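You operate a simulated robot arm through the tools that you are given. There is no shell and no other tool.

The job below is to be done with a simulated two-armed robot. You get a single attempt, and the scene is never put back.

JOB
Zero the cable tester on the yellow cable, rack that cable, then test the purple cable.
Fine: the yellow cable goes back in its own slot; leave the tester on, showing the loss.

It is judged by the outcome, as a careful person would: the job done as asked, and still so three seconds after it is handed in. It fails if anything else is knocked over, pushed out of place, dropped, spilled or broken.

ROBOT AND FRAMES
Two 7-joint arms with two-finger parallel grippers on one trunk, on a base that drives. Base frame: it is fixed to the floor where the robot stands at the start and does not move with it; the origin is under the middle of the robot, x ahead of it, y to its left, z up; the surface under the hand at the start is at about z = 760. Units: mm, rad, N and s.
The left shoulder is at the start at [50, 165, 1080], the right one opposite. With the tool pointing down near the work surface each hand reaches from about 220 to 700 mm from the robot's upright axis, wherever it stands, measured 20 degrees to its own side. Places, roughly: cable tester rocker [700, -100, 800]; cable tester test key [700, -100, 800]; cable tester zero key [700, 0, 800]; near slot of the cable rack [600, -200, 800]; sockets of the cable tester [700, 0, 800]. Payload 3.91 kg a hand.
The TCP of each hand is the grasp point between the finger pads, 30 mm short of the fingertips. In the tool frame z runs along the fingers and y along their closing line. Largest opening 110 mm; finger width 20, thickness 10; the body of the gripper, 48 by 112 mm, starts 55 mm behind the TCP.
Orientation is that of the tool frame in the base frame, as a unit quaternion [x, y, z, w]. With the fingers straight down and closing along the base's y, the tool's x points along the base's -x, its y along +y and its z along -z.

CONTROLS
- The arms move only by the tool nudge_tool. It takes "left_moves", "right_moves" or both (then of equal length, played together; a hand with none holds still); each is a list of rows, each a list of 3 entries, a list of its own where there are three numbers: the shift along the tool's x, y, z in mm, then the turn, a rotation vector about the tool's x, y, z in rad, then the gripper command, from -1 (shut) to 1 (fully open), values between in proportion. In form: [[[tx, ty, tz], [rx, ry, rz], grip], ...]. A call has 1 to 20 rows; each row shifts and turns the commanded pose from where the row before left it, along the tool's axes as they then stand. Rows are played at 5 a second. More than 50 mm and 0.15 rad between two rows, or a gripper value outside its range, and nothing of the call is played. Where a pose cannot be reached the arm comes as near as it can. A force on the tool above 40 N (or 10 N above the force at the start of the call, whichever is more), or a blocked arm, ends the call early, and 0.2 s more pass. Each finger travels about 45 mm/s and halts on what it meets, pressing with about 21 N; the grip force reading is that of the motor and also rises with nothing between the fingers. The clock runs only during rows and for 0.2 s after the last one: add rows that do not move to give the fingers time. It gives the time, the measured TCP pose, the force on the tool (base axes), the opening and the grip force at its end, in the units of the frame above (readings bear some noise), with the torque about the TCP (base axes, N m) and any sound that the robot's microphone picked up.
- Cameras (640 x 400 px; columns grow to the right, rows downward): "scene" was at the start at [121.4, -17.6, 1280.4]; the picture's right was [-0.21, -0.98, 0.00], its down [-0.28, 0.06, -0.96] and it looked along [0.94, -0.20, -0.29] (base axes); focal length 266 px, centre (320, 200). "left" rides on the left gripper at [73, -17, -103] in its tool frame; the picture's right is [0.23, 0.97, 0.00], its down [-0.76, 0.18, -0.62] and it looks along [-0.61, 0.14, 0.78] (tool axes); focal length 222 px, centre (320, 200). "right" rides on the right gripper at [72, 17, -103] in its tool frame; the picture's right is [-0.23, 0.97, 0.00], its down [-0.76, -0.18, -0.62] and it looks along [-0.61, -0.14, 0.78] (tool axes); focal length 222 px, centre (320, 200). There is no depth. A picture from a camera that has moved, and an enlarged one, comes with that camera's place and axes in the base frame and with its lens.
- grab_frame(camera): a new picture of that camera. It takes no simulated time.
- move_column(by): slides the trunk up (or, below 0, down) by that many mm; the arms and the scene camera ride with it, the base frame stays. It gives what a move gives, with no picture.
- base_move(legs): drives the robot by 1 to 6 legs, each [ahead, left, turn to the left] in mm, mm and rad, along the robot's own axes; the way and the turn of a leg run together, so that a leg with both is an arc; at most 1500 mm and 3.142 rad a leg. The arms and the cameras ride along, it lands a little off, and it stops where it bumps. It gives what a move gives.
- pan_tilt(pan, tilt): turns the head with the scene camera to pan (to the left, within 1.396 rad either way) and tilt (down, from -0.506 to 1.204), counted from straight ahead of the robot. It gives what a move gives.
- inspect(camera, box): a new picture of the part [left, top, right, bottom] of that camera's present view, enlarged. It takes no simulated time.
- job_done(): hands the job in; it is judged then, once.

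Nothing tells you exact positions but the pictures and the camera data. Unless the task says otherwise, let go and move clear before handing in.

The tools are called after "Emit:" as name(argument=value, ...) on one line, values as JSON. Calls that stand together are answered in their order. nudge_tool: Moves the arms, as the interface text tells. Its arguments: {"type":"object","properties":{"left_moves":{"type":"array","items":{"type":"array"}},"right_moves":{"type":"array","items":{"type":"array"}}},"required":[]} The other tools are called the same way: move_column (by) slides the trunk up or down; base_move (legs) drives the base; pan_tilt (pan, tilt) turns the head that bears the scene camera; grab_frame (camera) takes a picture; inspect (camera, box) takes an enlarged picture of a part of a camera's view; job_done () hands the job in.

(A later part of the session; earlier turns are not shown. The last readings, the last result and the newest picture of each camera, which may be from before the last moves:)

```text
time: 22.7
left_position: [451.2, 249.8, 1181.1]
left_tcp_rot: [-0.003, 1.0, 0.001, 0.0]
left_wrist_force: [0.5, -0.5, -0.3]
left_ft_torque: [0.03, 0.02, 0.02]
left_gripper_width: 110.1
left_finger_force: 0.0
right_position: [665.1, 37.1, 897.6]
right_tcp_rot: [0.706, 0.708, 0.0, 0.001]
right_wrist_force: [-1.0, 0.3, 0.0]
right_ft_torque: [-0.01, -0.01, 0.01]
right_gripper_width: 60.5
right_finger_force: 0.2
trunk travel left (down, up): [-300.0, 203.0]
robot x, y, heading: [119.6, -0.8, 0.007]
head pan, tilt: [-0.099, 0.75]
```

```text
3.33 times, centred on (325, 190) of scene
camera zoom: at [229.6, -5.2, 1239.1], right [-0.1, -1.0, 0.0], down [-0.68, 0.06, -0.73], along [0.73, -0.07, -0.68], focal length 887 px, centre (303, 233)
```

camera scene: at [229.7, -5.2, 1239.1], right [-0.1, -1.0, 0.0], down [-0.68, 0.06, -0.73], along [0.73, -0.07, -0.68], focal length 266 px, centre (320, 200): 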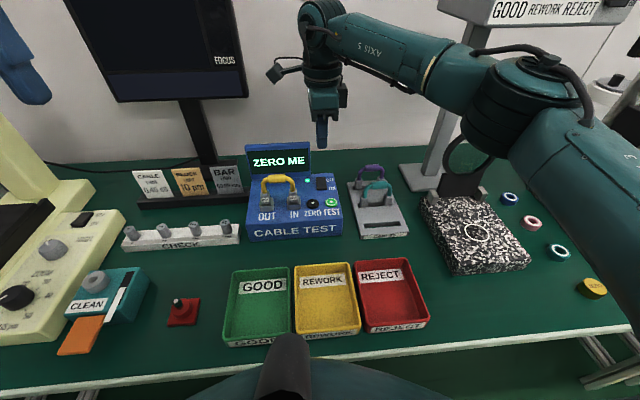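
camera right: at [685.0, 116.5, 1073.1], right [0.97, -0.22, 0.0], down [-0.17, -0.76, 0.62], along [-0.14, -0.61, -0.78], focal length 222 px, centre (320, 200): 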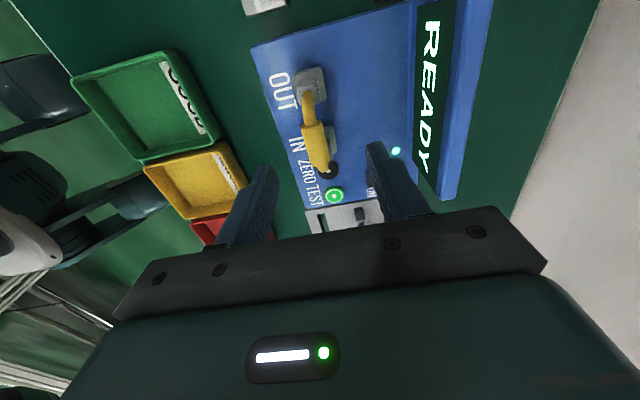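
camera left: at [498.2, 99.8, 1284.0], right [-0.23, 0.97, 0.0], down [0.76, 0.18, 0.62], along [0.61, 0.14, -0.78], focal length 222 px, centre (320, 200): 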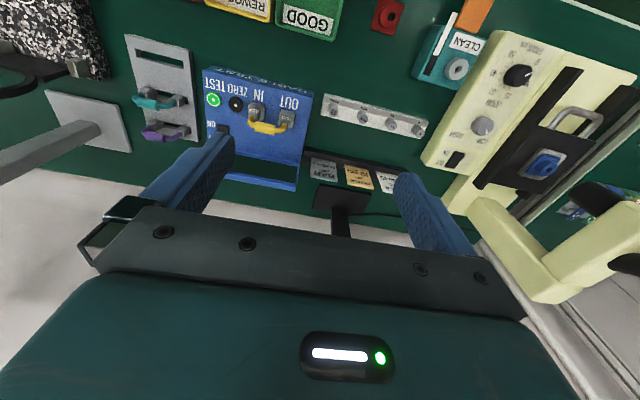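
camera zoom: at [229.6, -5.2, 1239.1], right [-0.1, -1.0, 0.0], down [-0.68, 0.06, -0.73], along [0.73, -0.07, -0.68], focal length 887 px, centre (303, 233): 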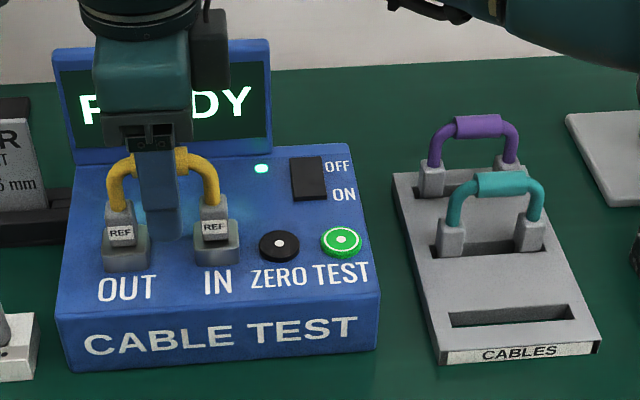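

The sleeve sits about 2.5 mm toward me from the finger midplane; I'll correct and close.

Emit:
nudge_tool(right_moves=[[[0, -2.5, 0], [0, 0, 0], 0.1], [[0, 0, 0], [0, 0, 0], -0.3], [[0, 0, 0], [0, 0, 0], -0.6], [[0, 0, 0], [0, 0, 0], -1], [[0, 0, 0], [0, 0, 0], -1], [[0, 0, 0], [0, 0, 0], -1]])

Emit:
inspect(camera="right", box=[200, 60, 440, 220])

```text
time: 24.1
left_position: [452.5, 249.9, 1180.5]
left_tcp_rot: [-0.002, 1.0, 0.0, 0.0]
left_wrist_force: [-0.4, 0.3, 0.1]
left_ft_torque: [-0.03, 0.0, -0.01]
left_gripper_width: 110.3
left_finger_force: 0.1
right_position: [662.8, 38.6, 897.3]
right_tcp_rot: [0.705, 0.709, 0.001, 0.0]
right_wrist_force: [15.2, 4.3, 3.0]
right_ft_torque: [0.07, -0.03, -0.07]
right_gripper_width: 16.9
right_finger_force: 21.0
trunk travel left (down, up): [-300.0, 203.0]
robot x, y, heading: [118.5, 1.5, 0.004]
head pan, tilt: [-0.099, 0.75]
```

```text
2.50 times, centred on (320, 140) of right
camera zoom: at [680.5, 111.2, 1000.6], right [0.97, -0.22, 0.0], down [-0.18, -0.76, 0.62], along [-0.14, -0.61, -0.78], focal length 555 px, centre (320, 350)
```

zoom: 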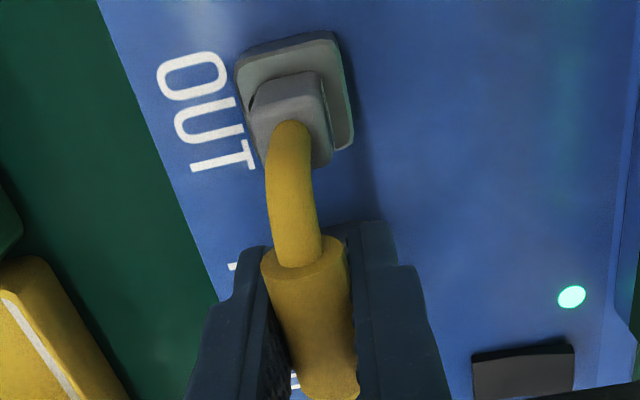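

Gripped at 16.9 mm, with a 15 N sideways load toward +x; I'll relax that before pulling.

Emit:
nudge_tool(right_moves=[[[0, 1, 0], [0, 0, 0], -1], [[0, 0, 0], [0, 0, 0], -1]])

```text
time: 24.7
left_position: [452.3, 249.8, 1180.8]
left_tcp_rot: [-0.002, 1.0, 0.001, 0.0]
left_wrist_force: [-1.2, -0.2, -0.9]
left_ft_torque: [0.0, -0.01, 0.01]
left_gripper_width: 109.9
left_finger_force: 0.1
right_position: [662.9, 38.5, 897.7]
right_tcp_rot: [0.705, 0.709, 0.001, 0.0]
right_wrist_force: [17.9, 3.3, 8.8]
right_ft_torque: [0.04, 0.0, -0.06]
right_gripper_width: 17.1
right_finger_force: 21.0
trunk travel left (down, up): [-300.0, 203.0]
robot x, y, heading: [113.3, 0.7, 0.003]
head pan, tilt: [-0.099, 0.75]
```

Emit:
nudge_tool(right_moves=[[[0, 0, 0], [0, 0, 0], -1], [[0, 0, 0], [0, 0, 0], -1]])

Emit:
nudge_tool(right_moves=[[[0, -1.5, 0], [0, 0, 0], -1], [[0, 0, 0], [0, 0, 0], -1], [[0, 0, 0], [0, 0, 0], -1]])

```text
time: 25.3
left_position: [452.1, 250.9, 1181.4]
left_tcp_rot: [-0.002, 1.0, 0.001, 0.0]
left_wrist_force: [0.6, 0.3, -0.2]
left_ft_torque: [-0.02, 0.04, 0.0]
left_gripper_width: 110.0
left_finger_force: 0.0
right_position: [662.4, 38.6, 896.6]
right_tcp_rot: [0.706, 0.708, 0.001, 0.001]
right_wrist_force: [21.2, 2.9, 13.1]
right_ft_torque: [0.05, -0.04, -0.06]
right_gripper_width: 17.1
right_finger_force: 20.9
trunk travel left (down, up): [-300.0, 203.0]
robot x, y, heading: [115.0, 0.5, -0.0]
head pan, tilt: [-0.099, 0.75]
```

```text
time: 26.1
left_position: [452.9, 250.6, 1181.0]
left_tcp_rot: [-0.002, 1.0, 0.0, 0.0]
left_wrist_force: [0.7, 0.1, 0.0]
left_ft_torque: [0.01, -0.01, 0.01]
left_gripper_width: 110.0
left_finger_force: 0.1
right_position: [663.4, 38.3, 897.6]
right_tcp_rot: [0.706, 0.708, 0.002, 0.002]
right_wrist_force: [29.2, 3.6, 12.9]
right_ft_torque: [0.11, -0.03, -0.03]
right_gripper_width: 17.0
right_finger_force: 20.7
trunk travel left (down, up): [-300.0, 203.0]
robot x, y, heading: [115.9, -3.7, 0.007]
head pan, tilt: [-0.099, 0.75]
```

Moving -x raises the load, so the relief is toward +x; I'll shift +4 mm and slightly up.

Emit:
nudge_tool(right_moves=[[[0, 2, -1], [0, 0, 0], -1], [[0, 2, -1], [0, 0, 0], -1], [[0, 0, 0], [0, 0, 0], -1]])

Emit:
nudge_tool(right_moves=[[[0, 0, 0], [0, 0, 0], -1], [[0, 0, 0], [0, 0, 0], -1]])

```text
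time: 26.9
left_position: [450.2, 248.6, 1181.7]
left_tcp_rot: [-0.003, 1.0, 0.0, 0.001]
left_wrist_force: [0.5, 0.6, -0.1]
left_ft_torque: [-0.02, 0.0, 0.02]
left_gripper_width: 109.9
left_finger_force: 0.2
right_position: [664.2, 38.7, 897.6]
right_tcp_rot: [0.704, 0.71, -0.003, -0.002]
right_wrist_force: [-1.3, -1.3, -1.1]
right_ft_torque: [0.11, 0.04, -0.14]
right_gripper_width: 17.1
right_finger_force: 20.7
trunk travel left (down, up): [-300.0, 203.0]
robot x, y, heading: [118.2, 3.0, 0.003]
head pan, tilt: [-0.099, 0.75]
```

```text
time: 27.5
left_position: [450.6, 249.5, 1181.6]
left_tcp_rot: [-0.003, 1.0, 0.0, 0.0]
left_wrist_force: [0.3, -0.5, -0.3]
left_ft_torque: [-0.01, 0.02, -0.02]
left_gripper_width: 109.8
left_finger_force: 0.0
right_position: [664.7, 39.7, 898.4]
right_tcp_rot: [0.705, 0.709, -0.001, -0.001]
right_wrist_force: [-1.3, -0.2, -0.4]
right_ft_torque: [0.01, 0.15, -0.07]
right_gripper_width: 17.2
right_finger_force: 21.2
trunk travel left (down, up): [-300.0, 203.0]
robot x, y, heading: [116.3, -1.6, 0.005]
head pan, tilt: [-0.099, 0.75]
```

The load is now nearly zero. I'll keep a reference picture of the seated geometry, then pull the cable straight up.

Emit:
grab_frame(camera="right")

Emit:
nudge_tool(right_moves=[[[0, 0, -3], [0, 0, 0], -1], [[0, 0, -3], [0, 0, 0], -1], [[0, 0, -3], [0, 0, 0], -1], [[0, 0, -3], [0, 0, 0], -1], [[0, 0, 0], [0, 0, 0], -1]])

Emit:
grab_frame(camera="right")

Emit:
inspect(camera="scene", box=[230, 130, 420, 250])

```text
taken
camera right: at [682.3, 111.5, 1001.8], right [0.97, -0.22, 0.0], down [-0.17, -0.76, 0.62], along [-0.14, -0.61, -0.78], focal length 222 px, centre (320, 200)
```

right: 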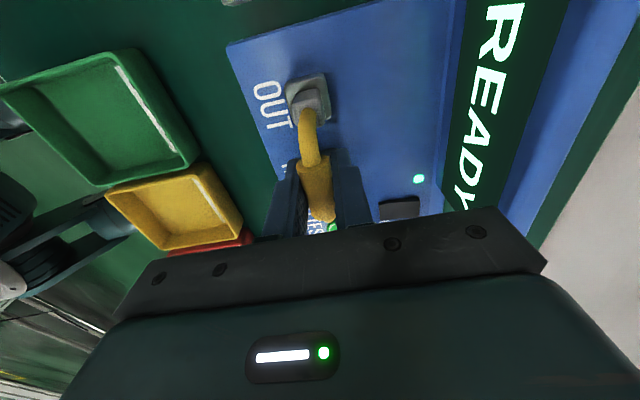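

```text
time: 28.7
left_position: [452.2, 250.4, 1180.8]
left_tcp_rot: [-0.003, 1.0, 0.0, 0.001]
left_wrist_force: [-0.5, -0.3, -0.1]
left_ft_torque: [0.04, 0.04, 0.01]
left_gripper_width: 110.1
left_finger_force: 0.1
right_position: [663.4, 38.6, 913.0]
right_tcp_rot: [0.706, 0.708, 0.0, 0.0]
right_wrist_force: [0.1, -0.3, -0.7]
right_ft_torque: [0.03, -0.02, 0.02]
right_gripper_width: 16.9
right_finger_force: 20.7
trunk travel left (down, up): [-300.0, 203.0]
robot x, y, heading: [118.3, 1.9, 0.003]
head pan, tilt: [-0.099, 0.75]
```

```text
taken
camera right: at [682.5, 111.1, 1015.2], right [0.97, -0.22, 0.0], down [-0.17, -0.76, 0.62], along [-0.14, -0.61, -0.78], focal length 222 px, centre (320, 200)
```

right: 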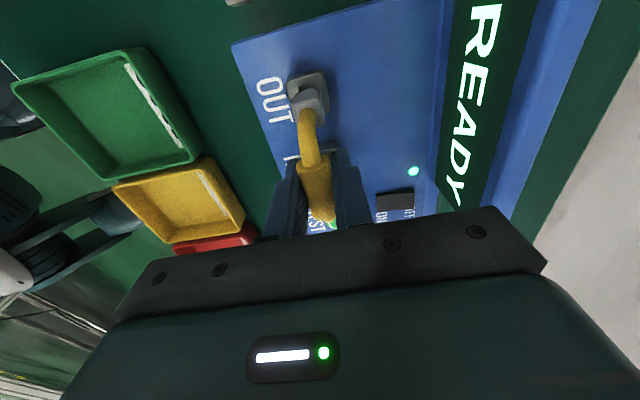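

```text
3.33 times, centred on (325, 190) of scene
camera zoom: at [229.7, -5.2, 1239.1], right [-0.1, -1.0, 0.0], down [-0.68, 0.06, -0.73], along [0.73, -0.07, -0.68], focal length 887 px, centre (303, 233)
```

zoom: 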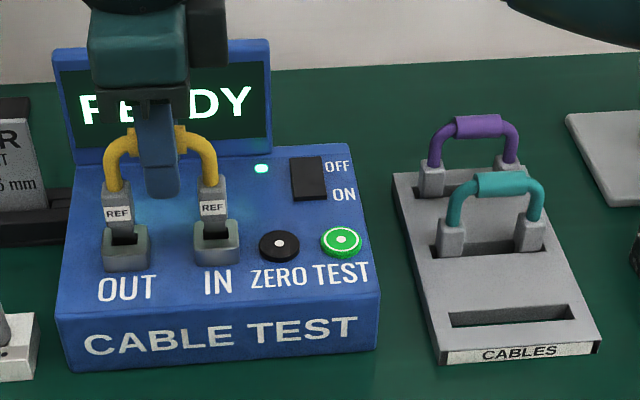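

It's sliding out freely. Lifting well clear of the sockets.

Emit:
nudge_tool(right_moves=[[[0, 0, -10], [0, 0, 0], -1], [[0, 0, -20], [0, 0, 0], -1], [[0, 0, -30], [0, 0, 0], -1], [[0, 0, -30], [0, 0, 0], -1], [[0, 0, 0], [0, 0, 0], -1]])

Emit:
inspect(camera="right", box=[200, 60, 440, 220])

Emit:
inspect(camera="scene", box=[230, 110, 420, 230])

```text
time: 29.9
left_position: [451.0, 249.1, 1182.0]
left_tcp_rot: [-0.002, 1.0, 0.001, 0.0]
left_wrist_force: [-0.1, 0.4, -0.2]
left_ft_torque: [0.03, -0.02, 0.02]
left_gripper_width: 110.0
left_finger_force: 0.1
right_position: [662.7, 34.3, 1003.3]
right_tcp_rot: [0.706, 0.709, 0.0, -0.001]
right_wrist_force: [0.2, 0.0, -1.3]
right_ft_torque: [0.02, 0.01, 0.0]
right_gripper_width: 16.8
right_finger_force: 21.2
trunk travel left (down, up): [-300.0, 203.0]
robot x, y, heading: [112.5, 1.8, 0.002]
head pan, tilt: [-0.099, 0.75]
```

```text
2.50 times, centred on (320, 140) of right
camera zoom: at [680.9, 108.4, 1104.9], right [0.97, -0.22, 0.0], down [-0.17, -0.76, 0.62], along [-0.14, -0.61, -0.78], focal length 555 px, centre (320, 350)
```

zoom: 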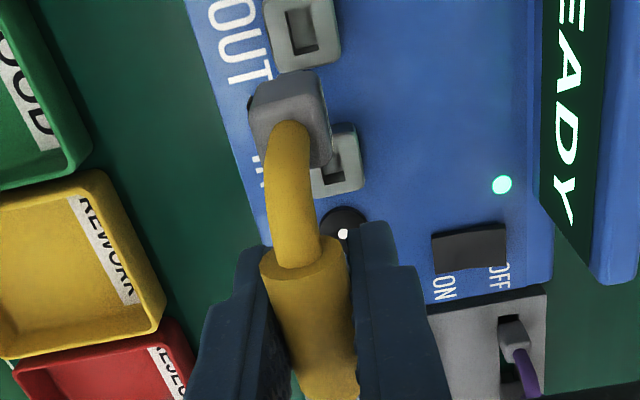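

```text
3.33 times, centred on (325, 170) of scene
camera zoom: at [229.8, -5.2, 1239.1], right [-0.1, -1.0, 0.0], down [-0.68, 0.06, -0.73], along [0.73, -0.07, -0.68], focal length 887 px, centre (303, 300)
```

zoom: 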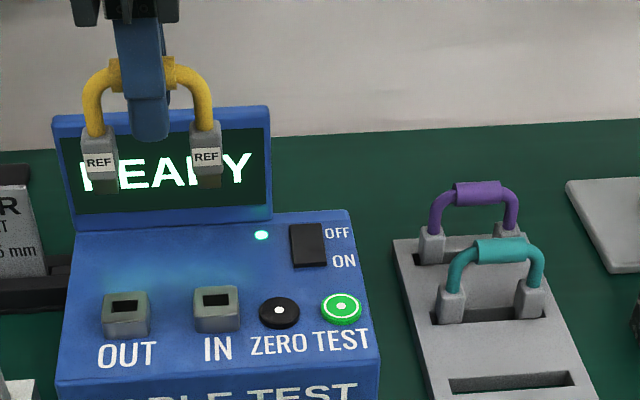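

The yellow cable hangs straight in the grip with its plug ends about 73 mm below the grasp point. I'll carry it over to the rack's near slot at this height.

Emit:
nudge_tool(right_moves=[[[-37, -6.3, 0], [0, 0, 0], -1], [[-37, -6.3, 0], [0, 0, 0], -1], [[-37, -6.3, 0], [0, 0, 0], -1], [[-37, -6.3, 0], [0, 0, 0], -1], [[-37, -6.3, 0], [0, 0, 0], -1], [[-37, -6.3, 0], [0, 0, 0], -1], [[0, 0, 0], [0, 0, 0], -1], [[0, 0, 0], [0, 0, 0], -1]])

Emit:
grab_frame(camera="right")

Emit:
grab_frame(camera="scene")

Emit:
grab_frame(camera="left")

```text
time: 31.7
left_position: [450.9, 249.6, 1183.0]
left_tcp_rot: [-0.003, 1.0, 0.0, 0.002]
left_wrist_force: [-0.2, 0.1, 0.1]
left_ft_torque: [0.03, 0.01, 0.02]
left_gripper_width: 110.0
left_finger_force: 0.1
right_position: [627.1, -183.8, 1000.8]
right_tcp_rot: [0.706, 0.709, 0.0, -0.001]
right_wrist_force: [-0.8, 0.8, -0.8]
right_ft_torque: [-0.02, 0.02, -0.02]
right_gripper_width: 17.2
right_finger_force: 21.5
trunk travel left (down, up): [-300.0, 203.0]
robot x, y, heading: [118.0, -3.8, 0.001]
head pan, tilt: [-0.099, 0.75]
```

```text
taken
camera right: at [644.0, -111.4, 1103.8], right [0.97, -0.22, 0.0], down [-0.17, -0.76, 0.62], along [-0.14, -0.61, -0.78], focal length 222 px, centre (320, 200)
```

right: 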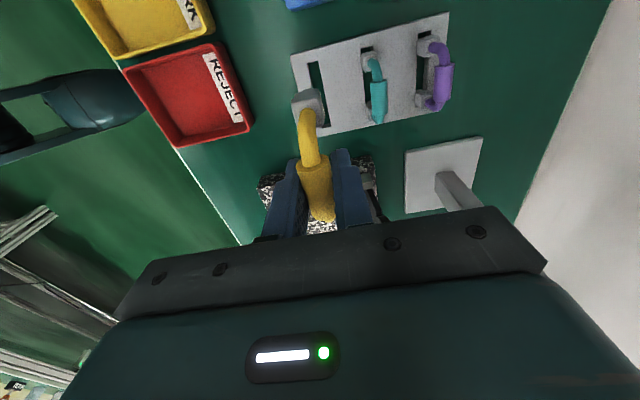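

```text
taken
camera scene: at [229.7, -5.3, 1239.1], right [-0.1, -1.0, 0.0], down [-0.68, 0.06, -0.73], along [0.73, -0.07, -0.68], focal length 266 px, centre (320, 200)
```

scene: 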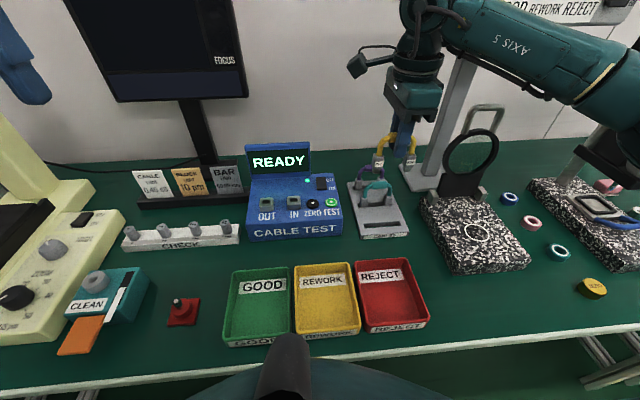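

```text
taken
camera left: at [377.5, 232.2, 1285.0], right [-0.23, 0.97, 0.0], down [0.76, 0.18, 0.62], along [0.61, 0.14, -0.78], focal length 222 px, centre (320, 200)
```

left: 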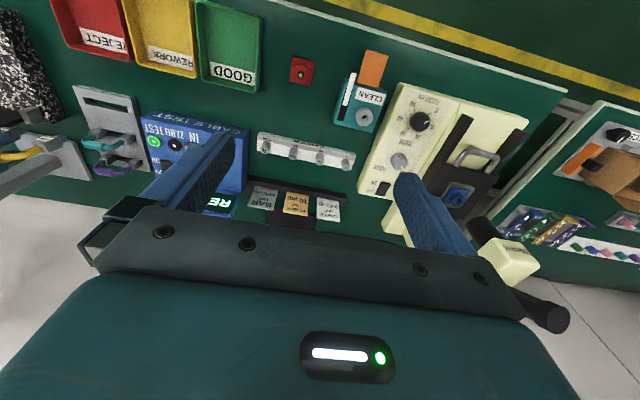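

Emit:
inspect(camera="right", box=[270, 0, 470, 150])

Emit:
inspect(camera="scene", box=[330, 150, 430, 245])

```text
2.67 times, centred on (370, 75) of right
camera zoom: at [644.0, -111.4, 1103.8], right [0.97, -0.22, 0.0], down [-0.17, -0.76, 0.62], along [-0.14, -0.61, -0.78], focal length 592 px, centre (187, 533)
```

zoom: 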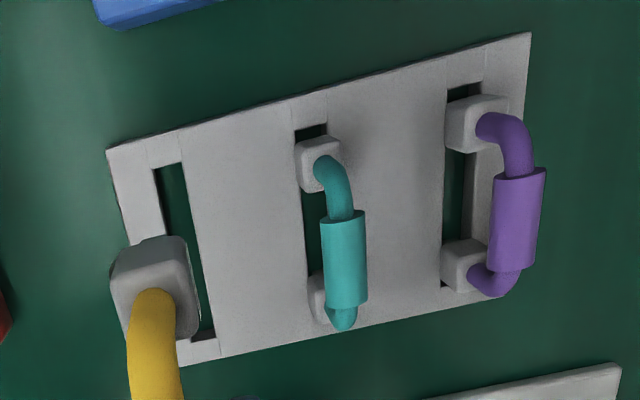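

```text
4.21 times, centred on (380, 198) of scene
camera zoom: at [229.7, -5.3, 1239.1], right [-0.1, -1.0, 0.0], down [-0.68, 0.06, -0.73], along [0.73, -0.07, -0.68], focal length 1121 px, centre (67, 210)
```

zoom: 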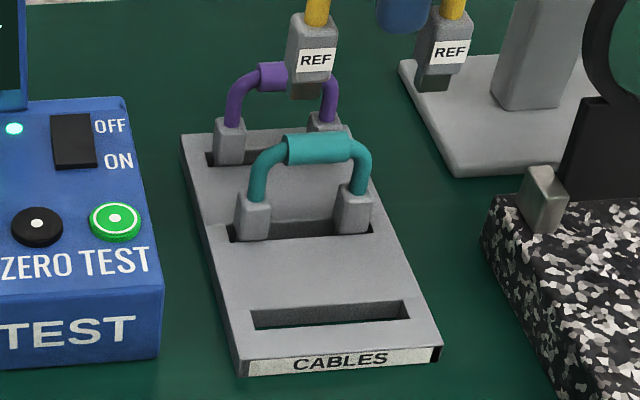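

Emit:
inspect(camera="right", box=[280, 50, 370, 225])

```text
2.29 times, centred on (325, 138) of right
camera zoom: at [644.0, -111.4, 1103.8], right [0.97, -0.22, 0.0], down [-0.17, -0.76, 0.62], along [-0.14, -0.61, -0.78], focal length 508 px, centre (309, 343)
```

zoom: 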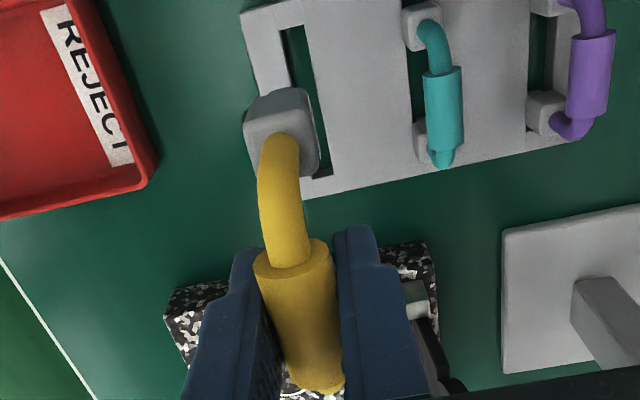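

The near slot measures x 620–632, y -148…-230 (centre 626,-189) and is square to the base, while the hanging plugs are right under the grasp point. I'll shift about 1 mm back and 4.5 mm right and lower most of the way, then re-check.

Emit:
nudge_tool(right_moves=[[[-4.5, -0.9, 20], [0, 0, 0], -1], [[0, 0, 30], [0, 0, 0], -1], [[0, 0, 30], [0, 0, 0], -1], [[0, 0, 25], [0, 0, 0], -1], [[0, 0, 10], [0, 0, 0], -1], [[0, 0, 0], [0, 0, 0], -1], [[0, 0, 0], [0, 0, 0], -1]])

Emit:
inspect(camera="right", box=[240, 50, 400, 210])

Emit:
inspect(camera="scene", box=[330, 150, 430, 245])

```text
time: 33.3
left_position: [451.1, 249.1, 1181.1]
left_tcp_rot: [-0.002, 1.0, 0.0, 0.0]
left_wrist_force: [0.1, -0.5, -0.4]
left_ft_torque: [-0.02, 0.02, 0.05]
left_gripper_width: 110.0
left_finger_force: 0.1
right_position: [626.9, -188.5, 887.1]
right_tcp_rot: [0.706, 0.709, 0.0, 0.0]
right_wrist_force: [-0.3, -0.4, -1.3]
right_ft_torque: [0.0, -0.03, -0.04]
right_gripper_width: 16.6
right_finger_force: 21.2
trunk travel left (down, up): [-300.0, 203.0]
robot x, y, heading: [116.8, -0.4, 0.002]
head pan, tilt: [-0.099, 0.75]
```

```text
2.50 times, centred on (320, 130) of right
camera zoom: at [644.5, -114.6, 990.2], right [0.97, -0.22, 0.0], down [-0.17, -0.76, 0.62], along [-0.14, -0.61, -0.78], focal length 555 px, centre (320, 375)
```

zoom: 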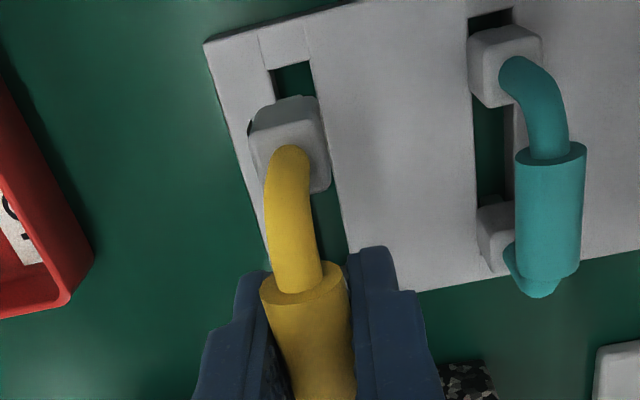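

```text
4.21 times, centred on (380, 198) of scene
camera zoom: at [229.7, -5.2, 1239.1], right [-0.1, -1.0, 0.0], down [-0.68, 0.06, -0.73], along [0.73, -0.07, -0.68], focal length 1121 px, centre (67, 210)
```

zoom: 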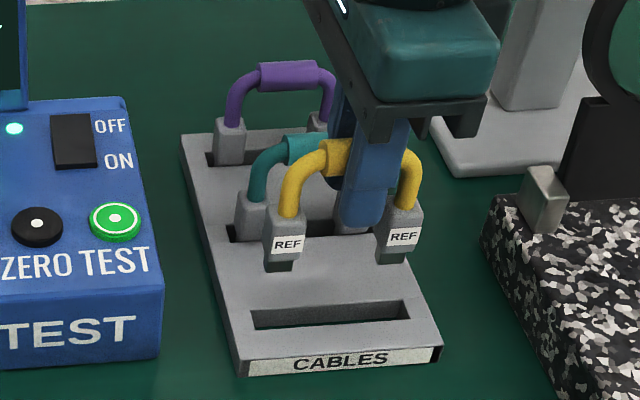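

The y alignment is good; x needs about -1.2 mm. Lowering gently into the slot.

Emit:
nudge_tool(right_moves=[[[0, -1.2, 10], [0, 0, 0], -1], [[0, 0, 10], [0, 0, 0], -1], [[0, 0, 6], [0, 0, 0], -1], [[0, 0, 3], [0, 0, 0], -1], [[0, 0, 3], [0, 0, 0], -1], [[0, 0, 0], [0, 0, 0], -1]])

Emit:
inspect(camera="right", box=[240, 50, 400, 210])

Emit:
inspect(camera="scene", box=[330, 150, 430, 245])

```text
time: 34.7
left_position: [451.0, 249.3, 1182.4]
left_tcp_rot: [-0.003, 1.0, -0.001, 0.001]
left_wrist_force: [-0.2, 0.3, -0.5]
left_ft_torque: [-0.01, -0.05, 0.01]
left_gripper_width: 109.9
left_finger_force: 0.1
right_position: [625.9, -188.0, 855.4]
right_tcp_rot: [0.705, 0.709, 0.0, 0.0]
right_wrist_force: [-1.2, -0.4, 0.2]
right_ft_torque: [-0.01, -0.04, 0.02]
right_gripper_width: 16.9
right_finger_force: 20.7
trunk travel left (down, up): [-300.0, 203.0]
robot x, y, heading: [114.5, 0.9, 0.006]
head pan, tilt: [-0.099, 0.75]
```

```text
2.50 times, centred on (320, 130) of right
camera zoom: at [642.8, -114.9, 957.8], right [0.97, -0.22, 0.0], down [-0.17, -0.76, 0.62], along [-0.14, -0.61, -0.78], focal length 555 px, centre (320, 375)
```

zoom: 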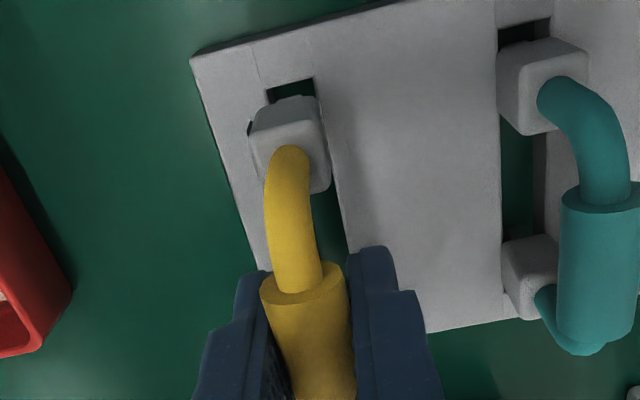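

```text
4.21 times, centred on (380, 198) of scene
camera zoom: at [229.7, -5.2, 1239.1], right [-0.1, -1.0, 0.0], down [-0.68, 0.06, -0.73], along [0.73, -0.07, -0.68], focal length 1121 px, centre (67, 210)
```

zoom: 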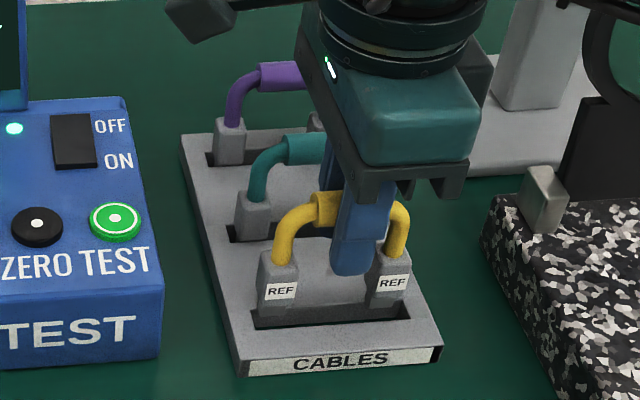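

Everything lines up over the slot. Continuing down in small steps until the plugs seat.

Emit:
nudge_tool(right_moves=[[[0, 0, 2], [0, 0, 0], -1], [[0, 0, 2], [0, 0, 0], -1], [[0, 0, 2], [0, 0, 0], -1], [[0, 0, 2], [0, 0, 0], -1], [[0, 0, 0], [0, 0, 0], -1]])

Emit:
inspect(camera="scene", box=[330, 150, 430, 245])

Emit:
inspect(camera="right", box=[240, 50, 400, 210])

```text
time: 35.9
left_position: [451.5, 251.0, 1181.4]
left_tcp_rot: [-0.003, 1.0, -0.001, 0.0]
left_wrist_force: [-0.3, 0.3, 0.4]
left_ft_torque: [0.0, 0.04, 0.03]
left_gripper_width: 110.1
left_finger_force: 0.0
right_position: [626.8, -188.4, 847.0]
right_tcp_rot: [0.706, 0.708, 0.0, 0.0]
right_wrist_force: [-0.3, -0.8, -1.2]
right_ft_torque: [0.02, 0.03, 0.01]
right_gripper_width: 16.8
right_finger_force: 21.6
trunk travel left (down, up): [-300.0, 203.0]
robot x, y, heading: [117.0, 4.2, 0.003]
head pan, tilt: [-0.099, 0.75]
```

```text
4.21 times, centred on (380, 198) of scene
camera zoom: at [229.7, -5.2, 1239.1], right [-0.1, -1.0, 0.0], down [-0.68, 0.06, -0.73], along [0.73, -0.07, -0.68], focal length 1121 px, centre (67, 210)
```

zoom: 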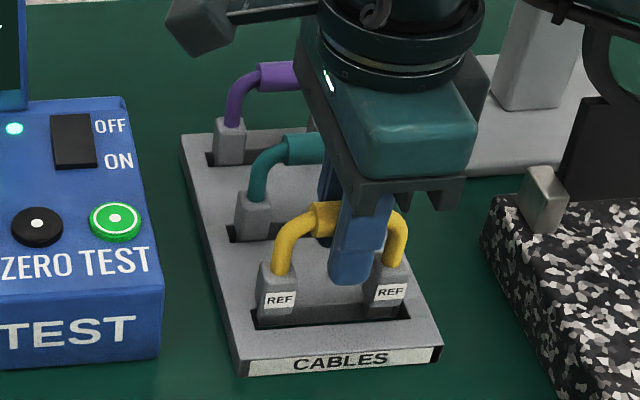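

```text
2.50 times, centred on (320, 130) of right
camera zoom: at [643.4, -115.6, 950.0], right [0.97, -0.22, 0.0], down [-0.17, -0.76, 0.62], along [-0.14, -0.61, -0.78], focal length 555 px, centre (320, 375)
```

zoom: 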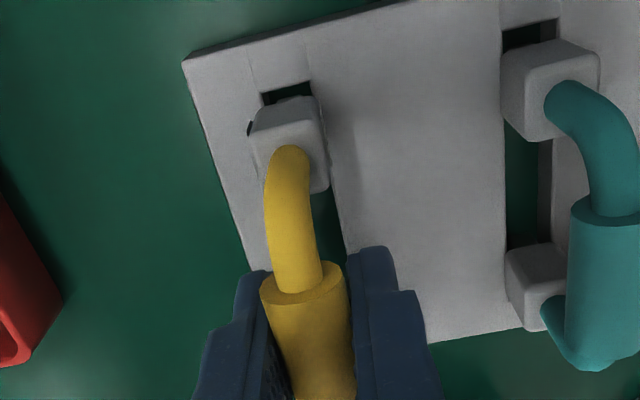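

Emit:
nudge_tool(right_moves=[[[0, 0, 2], [0, 0, 0], -1], [[0, 0, 2], [0, 0, 0], -1], [[0, 0, 2], [0, 0, 0], -1], [[0, 0, 1.5], [0, 0, 0], -1], [[0, 0, 0], [0, 0, 0], -1]])

Emit:
inspect(camera="scene", box=[330, 150, 430, 245])

Emit:
inspect(camera="right", box=[240, 50, 400, 210])

```text
time: 37.1
left_position: [451.8, 249.5, 1181.6]
left_tcp_rot: [-0.003, 1.0, 0.0, 0.0]
left_wrist_force: [-0.5, -0.4, 0.0]
left_ft_torque: [0.05, -0.02, 0.01]
left_gripper_width: 110.2
left_finger_force: 0.1
right_position: [626.5, -189.7, 838.7]
right_tcp_rot: [0.705, 0.709, 0.0, 0.0]
right_wrist_force: [0.0, -1.0, -1.3]
right_ft_torque: [-0.01, -0.01, -0.01]
right_gripper_width: 17.1
right_finger_force: 20.9
trunk travel left (down, up): [-300.0, 203.0]
robot x, y, heading: [117.4, -0.7, 0.001]
head pan, tilt: [-0.099, 0.75]
```

```text
4.21 times, centred on (380, 198) of scene
camera zoom: at [229.7, -5.2, 1239.1], right [-0.1, -1.0, 0.0], down [-0.68, 0.06, -0.73], along [0.73, -0.07, -0.68], focal length 1121 px, centre (67, 210)
```

zoom: 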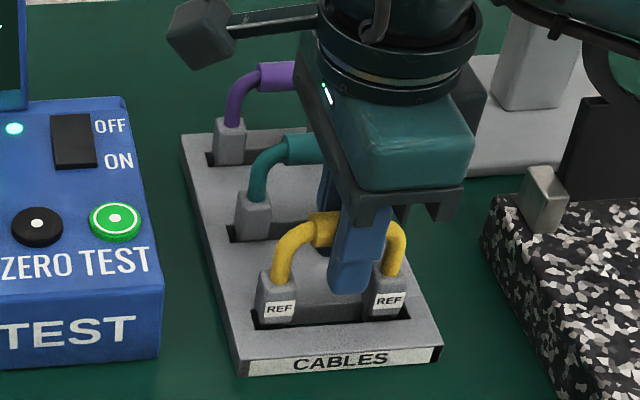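

```text
2.50 times, centred on (320, 130) of right
camera zoom: at [644.1, -116.6, 942.2], right [0.97, -0.22, 0.0], down [-0.17, -0.76, 0.62], along [-0.14, -0.61, -0.78], focal length 555 px, centre (320, 375)
```

zoom: 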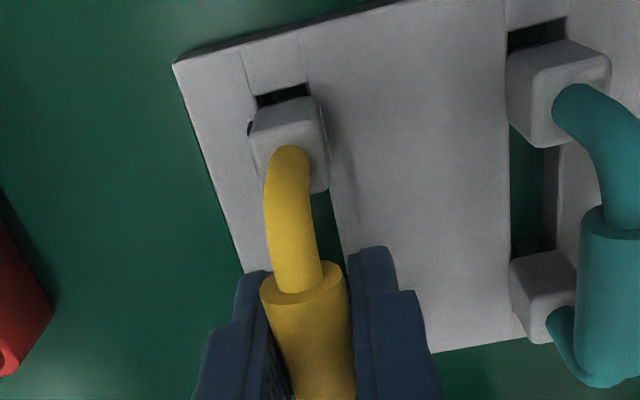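

Emit:
nudge_tool(right_moves=[[[0, 0, 1.5], [0, 0, 0], -1], [[0, 0, 1.5], [0, 0, 0], -1], [[0, 0, 1.5], [0, 0, 0], -1], [[0, 0, 1.5], [0, 0, 0], -1], [[0, 0, 0], [0, 0, 0], -1]])

Emit:
inspect(camera="scene", box=[330, 150, 430, 245])

```text
time: 38.3
left_position: [450.0, 250.3, 1181.5]
left_tcp_rot: [-0.002, 1.0, 0.0, 0.0]
left_wrist_force: [-0.1, 0.5, -0.3]
left_ft_torque: [0.01, 0.02, 0.0]
left_gripper_width: 110.0
left_finger_force: 0.1
right_position: [627.2, -187.8, 835.3]
right_tcp_rot: [0.706, 0.708, 0.001, 0.001]
right_wrist_force: [-0.2, -5.0, 17.3]
right_ft_torque: [0.02, 0.01, -0.02]
right_gripper_width: 16.9
right_finger_force: 20.7
trunk travel left (down, up): [-300.0, 203.0]
robot x, y, heading: [117.9, 0.0, 0.004]
head pan, tilt: [-0.099, 0.75]
```

```text
4.21 times, centred on (380, 198) of scene
camera zoom: at [228.2, -5.2, 1239.4], right [-0.1, -1.0, 0.0], down [-0.68, 0.06, -0.73], along [0.73, -0.07, -0.68], focal length 1121 px, centre (67, 210)
```

zoom: 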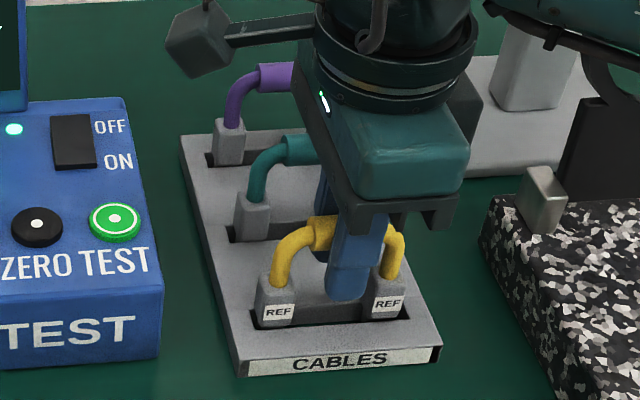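

Seated with 17 N downward load at z≈835. I'll relieve the load, open part-way, and rise straight up.

Emit:
nudge_tool(right_moves=[[[0, 0, -1.5], [0, 0, 0], -1], [[0, 0, -1], [0, 0, 0], -1], [[0, 0, 0], [0, 0, 0], -0.5], [[0, 0, 0], [0, 0, 0], -0.18], [[0, 0, 0], [0, 0, 0], -0.18], [[0, 0, 0], [0, 0, 0], -0.18]])

Emit:
inspect(camera="right", box=[240, 50, 400, 210])

Emit:
inspect(camera="scene", box=[330, 150, 430, 245])

```text
time: 39.7
left_position: [452.0, 249.6, 1181.3]
left_tcp_rot: [-0.003, 1.0, 0.001, 0.002]
left_wrist_force: [0.5, -0.5, -0.2]
left_ft_torque: [0.0, 0.01, 0.04]
left_gripper_width: 109.8
left_finger_force: 0.0
right_position: [626.3, -189.2, 835.2]
right_tcp_rot: [0.706, 0.708, -0.001, 0.0]
right_wrist_force: [0.6, -0.5, -0.7]
right_ft_torque: [-0.02, 0.0, -0.04]
right_gripper_width: 45.2
right_finger_force: 0.1
trunk travel left (down, up): [-300.0, 203.0]
robot x, y, heading: [120.3, -1.9, 0.006]
head pan, tilt: [-0.099, 0.75]
```

```text
2.50 times, centred on (320, 130) of right
camera zoom: at [644.0, -115.6, 938.7], right [0.97, -0.22, 0.0], down [-0.17, -0.76, 0.62], along [-0.14, -0.61, -0.78], focal length 555 px, centre (320, 375)
```

zoom: 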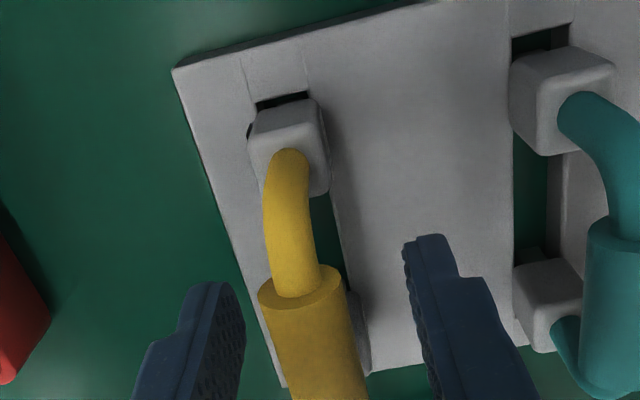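

```text
4.21 times, centred on (380, 198) of scene
camera zoom: at [229.7, -5.2, 1239.1], right [-0.1, -1.0, 0.0], down [-0.68, 0.06, -0.73], along [0.73, -0.07, -0.68], focal length 1121 px, centre (67, 210)
```

zoom: 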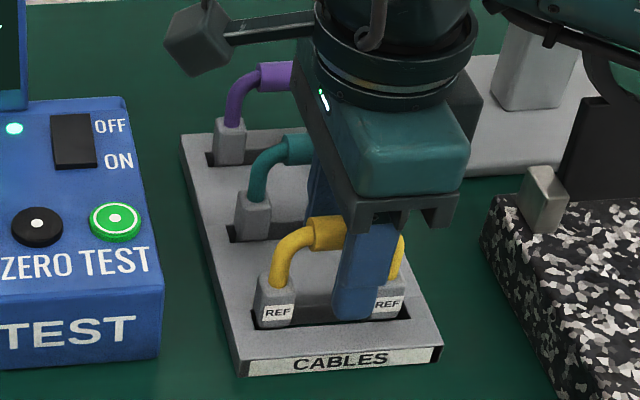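

The yellow cable stands in its own slot, released cleanly. Rising and moving over to the purple cable in the far slot.

Emit:
nudge_tool(right_moves=[[[0, 0, -10], [0, 0, 0], -0.18], [[0, 0, -30], [0, 0, 0], -0.18], [[0, 0, -40], [0, 0, 0], 0], [[0, 0, -40], [0, 0, 0], 0], [[-1, 34, 0], [0, 0, 0], 0], [[-1, 34, 0], [0, 0, 0], 0], [[0, 34, 0], [0, 0, 0], 0], [[0, 34, 0], [0, 0, 0], 0], [[0, 0, 0], [0, 0, 0], 0], [[0, 0, 0], [0, 0, 0], 0]])

Emit:
grab_frame(camera="right")

Emit:
grab_frame(camera="scene")

```text
time: 41.9
left_position: [452.3, 250.8, 1181.8]
left_tcp_rot: [-0.004, 1.0, 0.001, 0.0]
left_wrist_force: [0.0, 0.2, -0.6]
left_ft_torque: [0.0, -0.01, 0.02]
left_gripper_width: 109.9
left_finger_force: 0.0
right_position: [762.7, -189.2, 954.7]
right_tcp_rot: [0.705, 0.709, 0.001, 0.0]
right_wrist_force: [-1.0, 0.0, 0.5]
right_ft_torque: [0.03, -0.01, -0.02]
right_gripper_width: 55.0
right_finger_force: 0.1
trunk travel left (down, up): [-300.0, 203.0]
robot x, y, heading: [115.7, 0.9, 0.001]
head pan, tilt: [-0.099, 0.75]
```

```text
taken
camera right: at [780.5, -115.5, 1057.6], right [0.97, -0.22, 0.0], down [-0.17, -0.76, 0.62], along [-0.14, -0.61, -0.78], focal length 222 px, centre (320, 200)
```

right: 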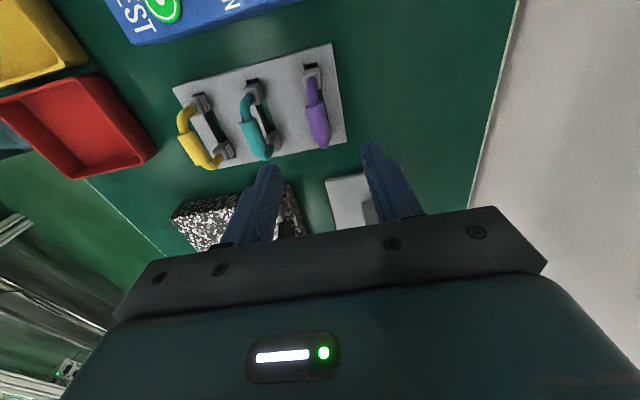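

```text
taken
camera scene: at [229.6, -5.1, 1239.1], right [-0.1, -1.0, 0.0], down [-0.68, 0.06, -0.73], along [0.73, -0.07, -0.68], focal length 266 px, centre (320, 200)
```

scene: 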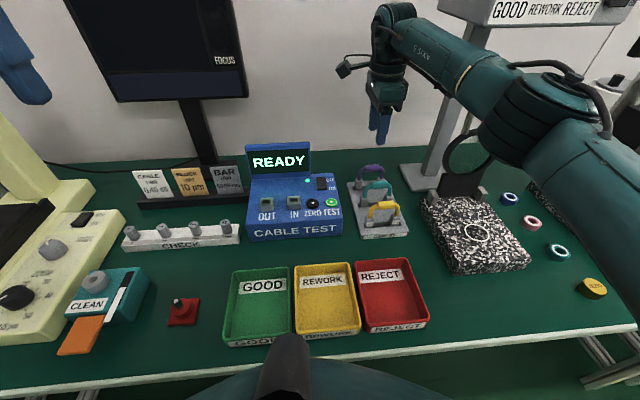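

Emit:
inspect(camera="right", box=[240, 40, 400, 180])

Emit:
inspect(camera="scene", box=[330, 150, 430, 245])

```text
2.86 times, centred on (320, 110) of right
camera zoom: at [780.5, -115.5, 1057.6], right [0.97, -0.22, 0.0], down [-0.17, -0.76, 0.62], along [-0.14, -0.61, -0.78], focal length 635 px, centre (320, 457)
```

zoom: 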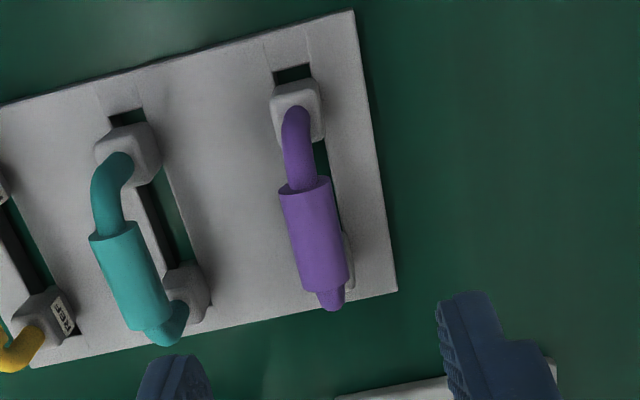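

```text
4.21 times, centred on (380, 198) of scene
camera zoom: at [229.6, -5.1, 1239.1], right [-0.1, -1.0, 0.0], down [-0.68, 0.06, -0.73], along [0.73, -0.07, -0.68], focal length 1121 px, centre (67, 210)
```

zoom: 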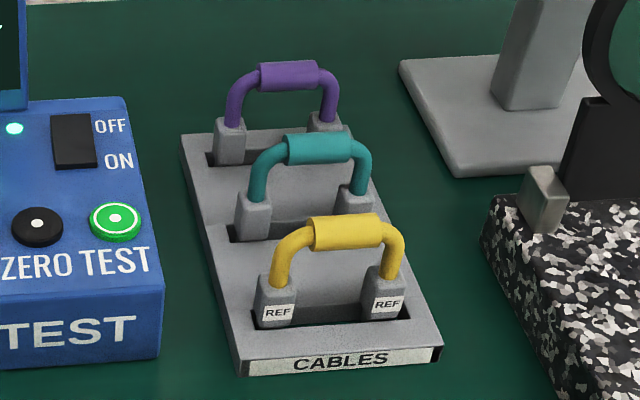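

The yellow cable is nicely racked. The purple sleeve is about 2 mm nearer and 5 mm right of the hand axis and about 118 mm below; going down with that correction.

Emit:
nudge_tool(right_moves=[[[-5, -2.1, 0], [0, 0, 0], 0], [[0, 0, 30], [0, 0, 0], 0], [[0, 0, 30], [0, 0, 0], 0], [[0, 0, 20], [0, 0, 0], 0], [[0, 0, 0], [0, 0, 0], 0], [[0, 0, 0], [0, 0, 0], 0]])

Emit:
inspect(camera="right", box=[200, 60, 440, 220])

Emit:
inspect(camera="scene", box=[330, 110, 470, 230])

```text
time: 43.3
left_position: [450.4, 248.8, 1180.9]
left_tcp_rot: [-0.003, 1.0, -0.001, 0.001]
left_wrist_force: [-0.6, -0.5, -0.1]
left_ft_torque: [-0.03, 0.0, 0.0]
left_gripper_width: 110.0
left_finger_force: 0.1
right_position: [760.8, -195.6, 875.4]
right_tcp_rot: [0.706, 0.708, 0.0, 0.0]
right_wrist_force: [-0.7, -0.1, -0.4]
right_ft_torque: [0.0, 0.0, 0.01]
right_gripper_width: 55.0
right_finger_force: 0.1
trunk travel left (down, up): [-300.0, 203.0]
robot x, y, heading: [114.8, 1.5, -0.001]
head pan, tilt: [-0.099, 0.75]
```

```text
2.50 times, centred on (320, 140) of right
camera zoom: at [776.5, -122.6, 977.6], right [0.97, -0.22, 0.0], down [-0.17, -0.76, 0.62], along [-0.14, -0.61, -0.78], focal length 555 px, centre (320, 350)
```

zoom: 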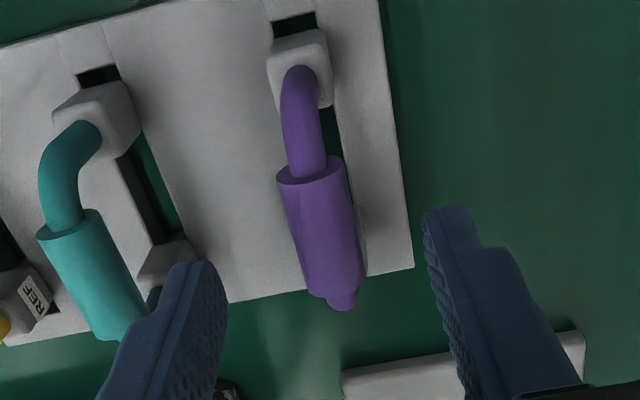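

```text
3.33 times, centred on (400, 170) of scene
camera zoom: at [229.7, -5.2, 1239.1], right [-0.1, -1.0, 0.0], down [-0.68, 0.06, -0.73], along [0.73, -0.07, -0.68], focal length 887 px, centre (53, 300)
```

zoom: 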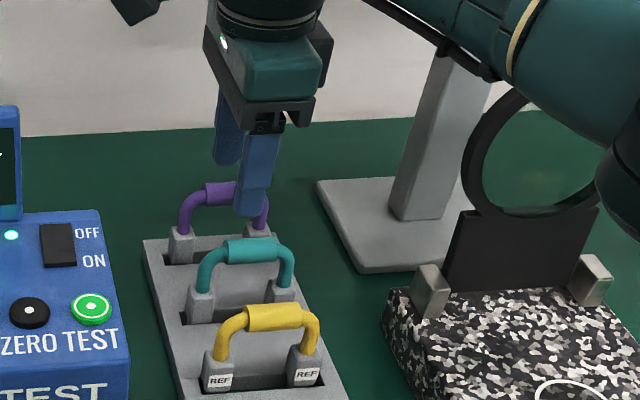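

Emit:
nudge_tool(right_moves=[[[1, 1.5, 15], [0, 0, 0], 0], [[0, 0, 14], [0, 0, 0], 0], [[0, 0, 10], [0, 0, 0], 0], [[0, 0, 0], [0, 0, 0], 0], [[0, 0, 0], [0, 0, 0], 0]])

Emit:
inspect(camera="right", box=[200, 60, 440, 220])

Emit:
inspect(camera="scene", box=[330, 110, 470, 230])

```text
time: 44.5
left_position: [451.3, 249.0, 1182.3]
left_tcp_rot: [-0.002, 1.0, 0.0, 0.001]
left_wrist_force: [0.3, -0.2, 0.2]
left_ft_torque: [-0.03, 0.0, -0.03]
left_gripper_width: 110.0
left_finger_force: 0.1
right_position: [759.9, -193.1, 835.6]
right_tcp_rot: [0.705, 0.709, 0.0, 0.0]
right_wrist_force: [0.1, 0.3, -0.7]
right_ft_torque: [0.04, 0.02, 0.0]
right_gripper_width: 55.1
right_finger_force: 0.0
trunk travel left (down, up): [-300.0, 203.0]
robot x, y, heading: [115.6, -0.6, 0.008]
head pan, tilt: [-0.099, 0.75]
```

```text
2.50 times, centred on (320, 140) of right
camera zoom: at [778.0, -121.2, 938.8], right [0.97, -0.22, 0.0], down [-0.17, -0.76, 0.62], along [-0.14, -0.61, -0.78], focal length 555 px, centre (320, 350)
```

zoom: 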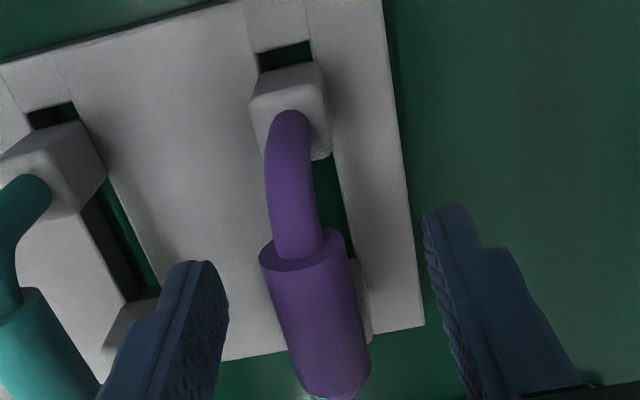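

```text
3.33 times, centred on (400, 170) of scene
camera zoom: at [229.6, -5.2, 1239.1], right [-0.1, -1.0, 0.0], down [-0.68, 0.06, -0.73], along [0.73, -0.07, -0.68], focal length 887 px, centre (53, 300)
```

zoom: 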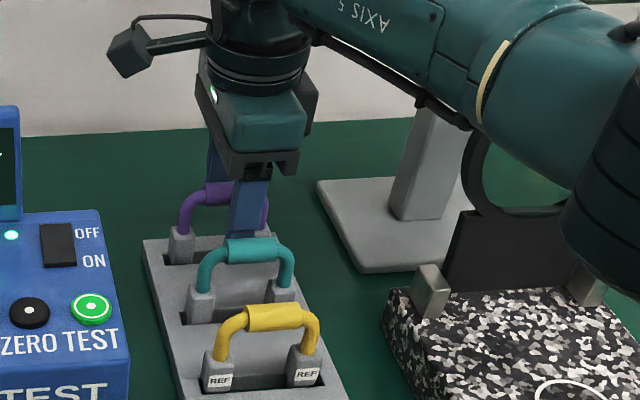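

The picture compares well with the relaxed yellow grasp; shifting 1.7 mm in x and 1.5 mm in y, then closing.

Emit:
nudge_tool(right_moves=[[[1.5, 1.7, 0], [0, 0, 0], 0], [[0, 0, 0], [0, 0, 0], -0.4], [[0, 0, 0], [0, 0, 0], -0.6], [[0, 0, 0], [0, 0, 0], -1], [[0, 0, 0], [0, 0, 0], -1], [[0, 0, 0], [0, 0, 0], -1]])

Emit:
inspect(camera="right", box=[200, 60, 440, 220])

```text
time: 45.9
left_position: [450.7, 249.4, 1181.2]
left_tcp_rot: [-0.003, 1.0, -0.001, 0.001]
left_wrist_force: [0.3, -0.2, 0.3]
left_ft_torque: [0.03, -0.02, -0.02]
left_gripper_width: 109.9
left_finger_force: 0.1
right_position: [761.3, -193.1, 836.0]
right_tcp_rot: [0.704, 0.71, 0.001, 0.0]
right_wrist_force: [-0.1, -0.5, 0.3]
right_ft_torque: [0.0, -0.03, 0.01]
right_gripper_width: 16.9
right_finger_force: 20.7
trunk travel left (down, up): [-300.0, 203.0]
robot x, y, heading: [116.0, -1.9, 0.004]
head pan, tilt: [-0.099, 0.75]
```

```text
2.50 times, centred on (320, 140) of right
camera zoom: at [779.7, -119.7, 939.2], right [0.97, -0.22, 0.0], down [-0.17, -0.76, 0.62], along [-0.14, -0.61, -0.78], focal length 555 px, centre (320, 350)
```

zoom: 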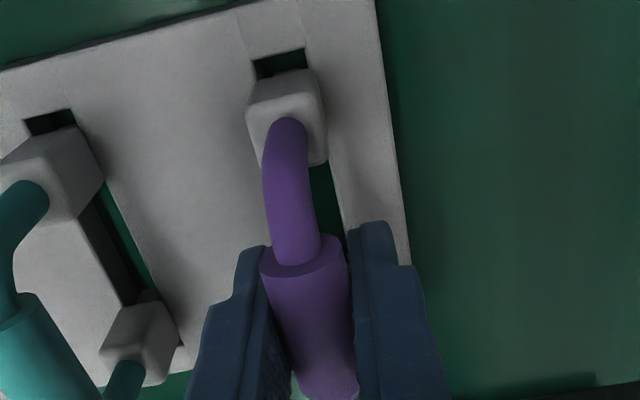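

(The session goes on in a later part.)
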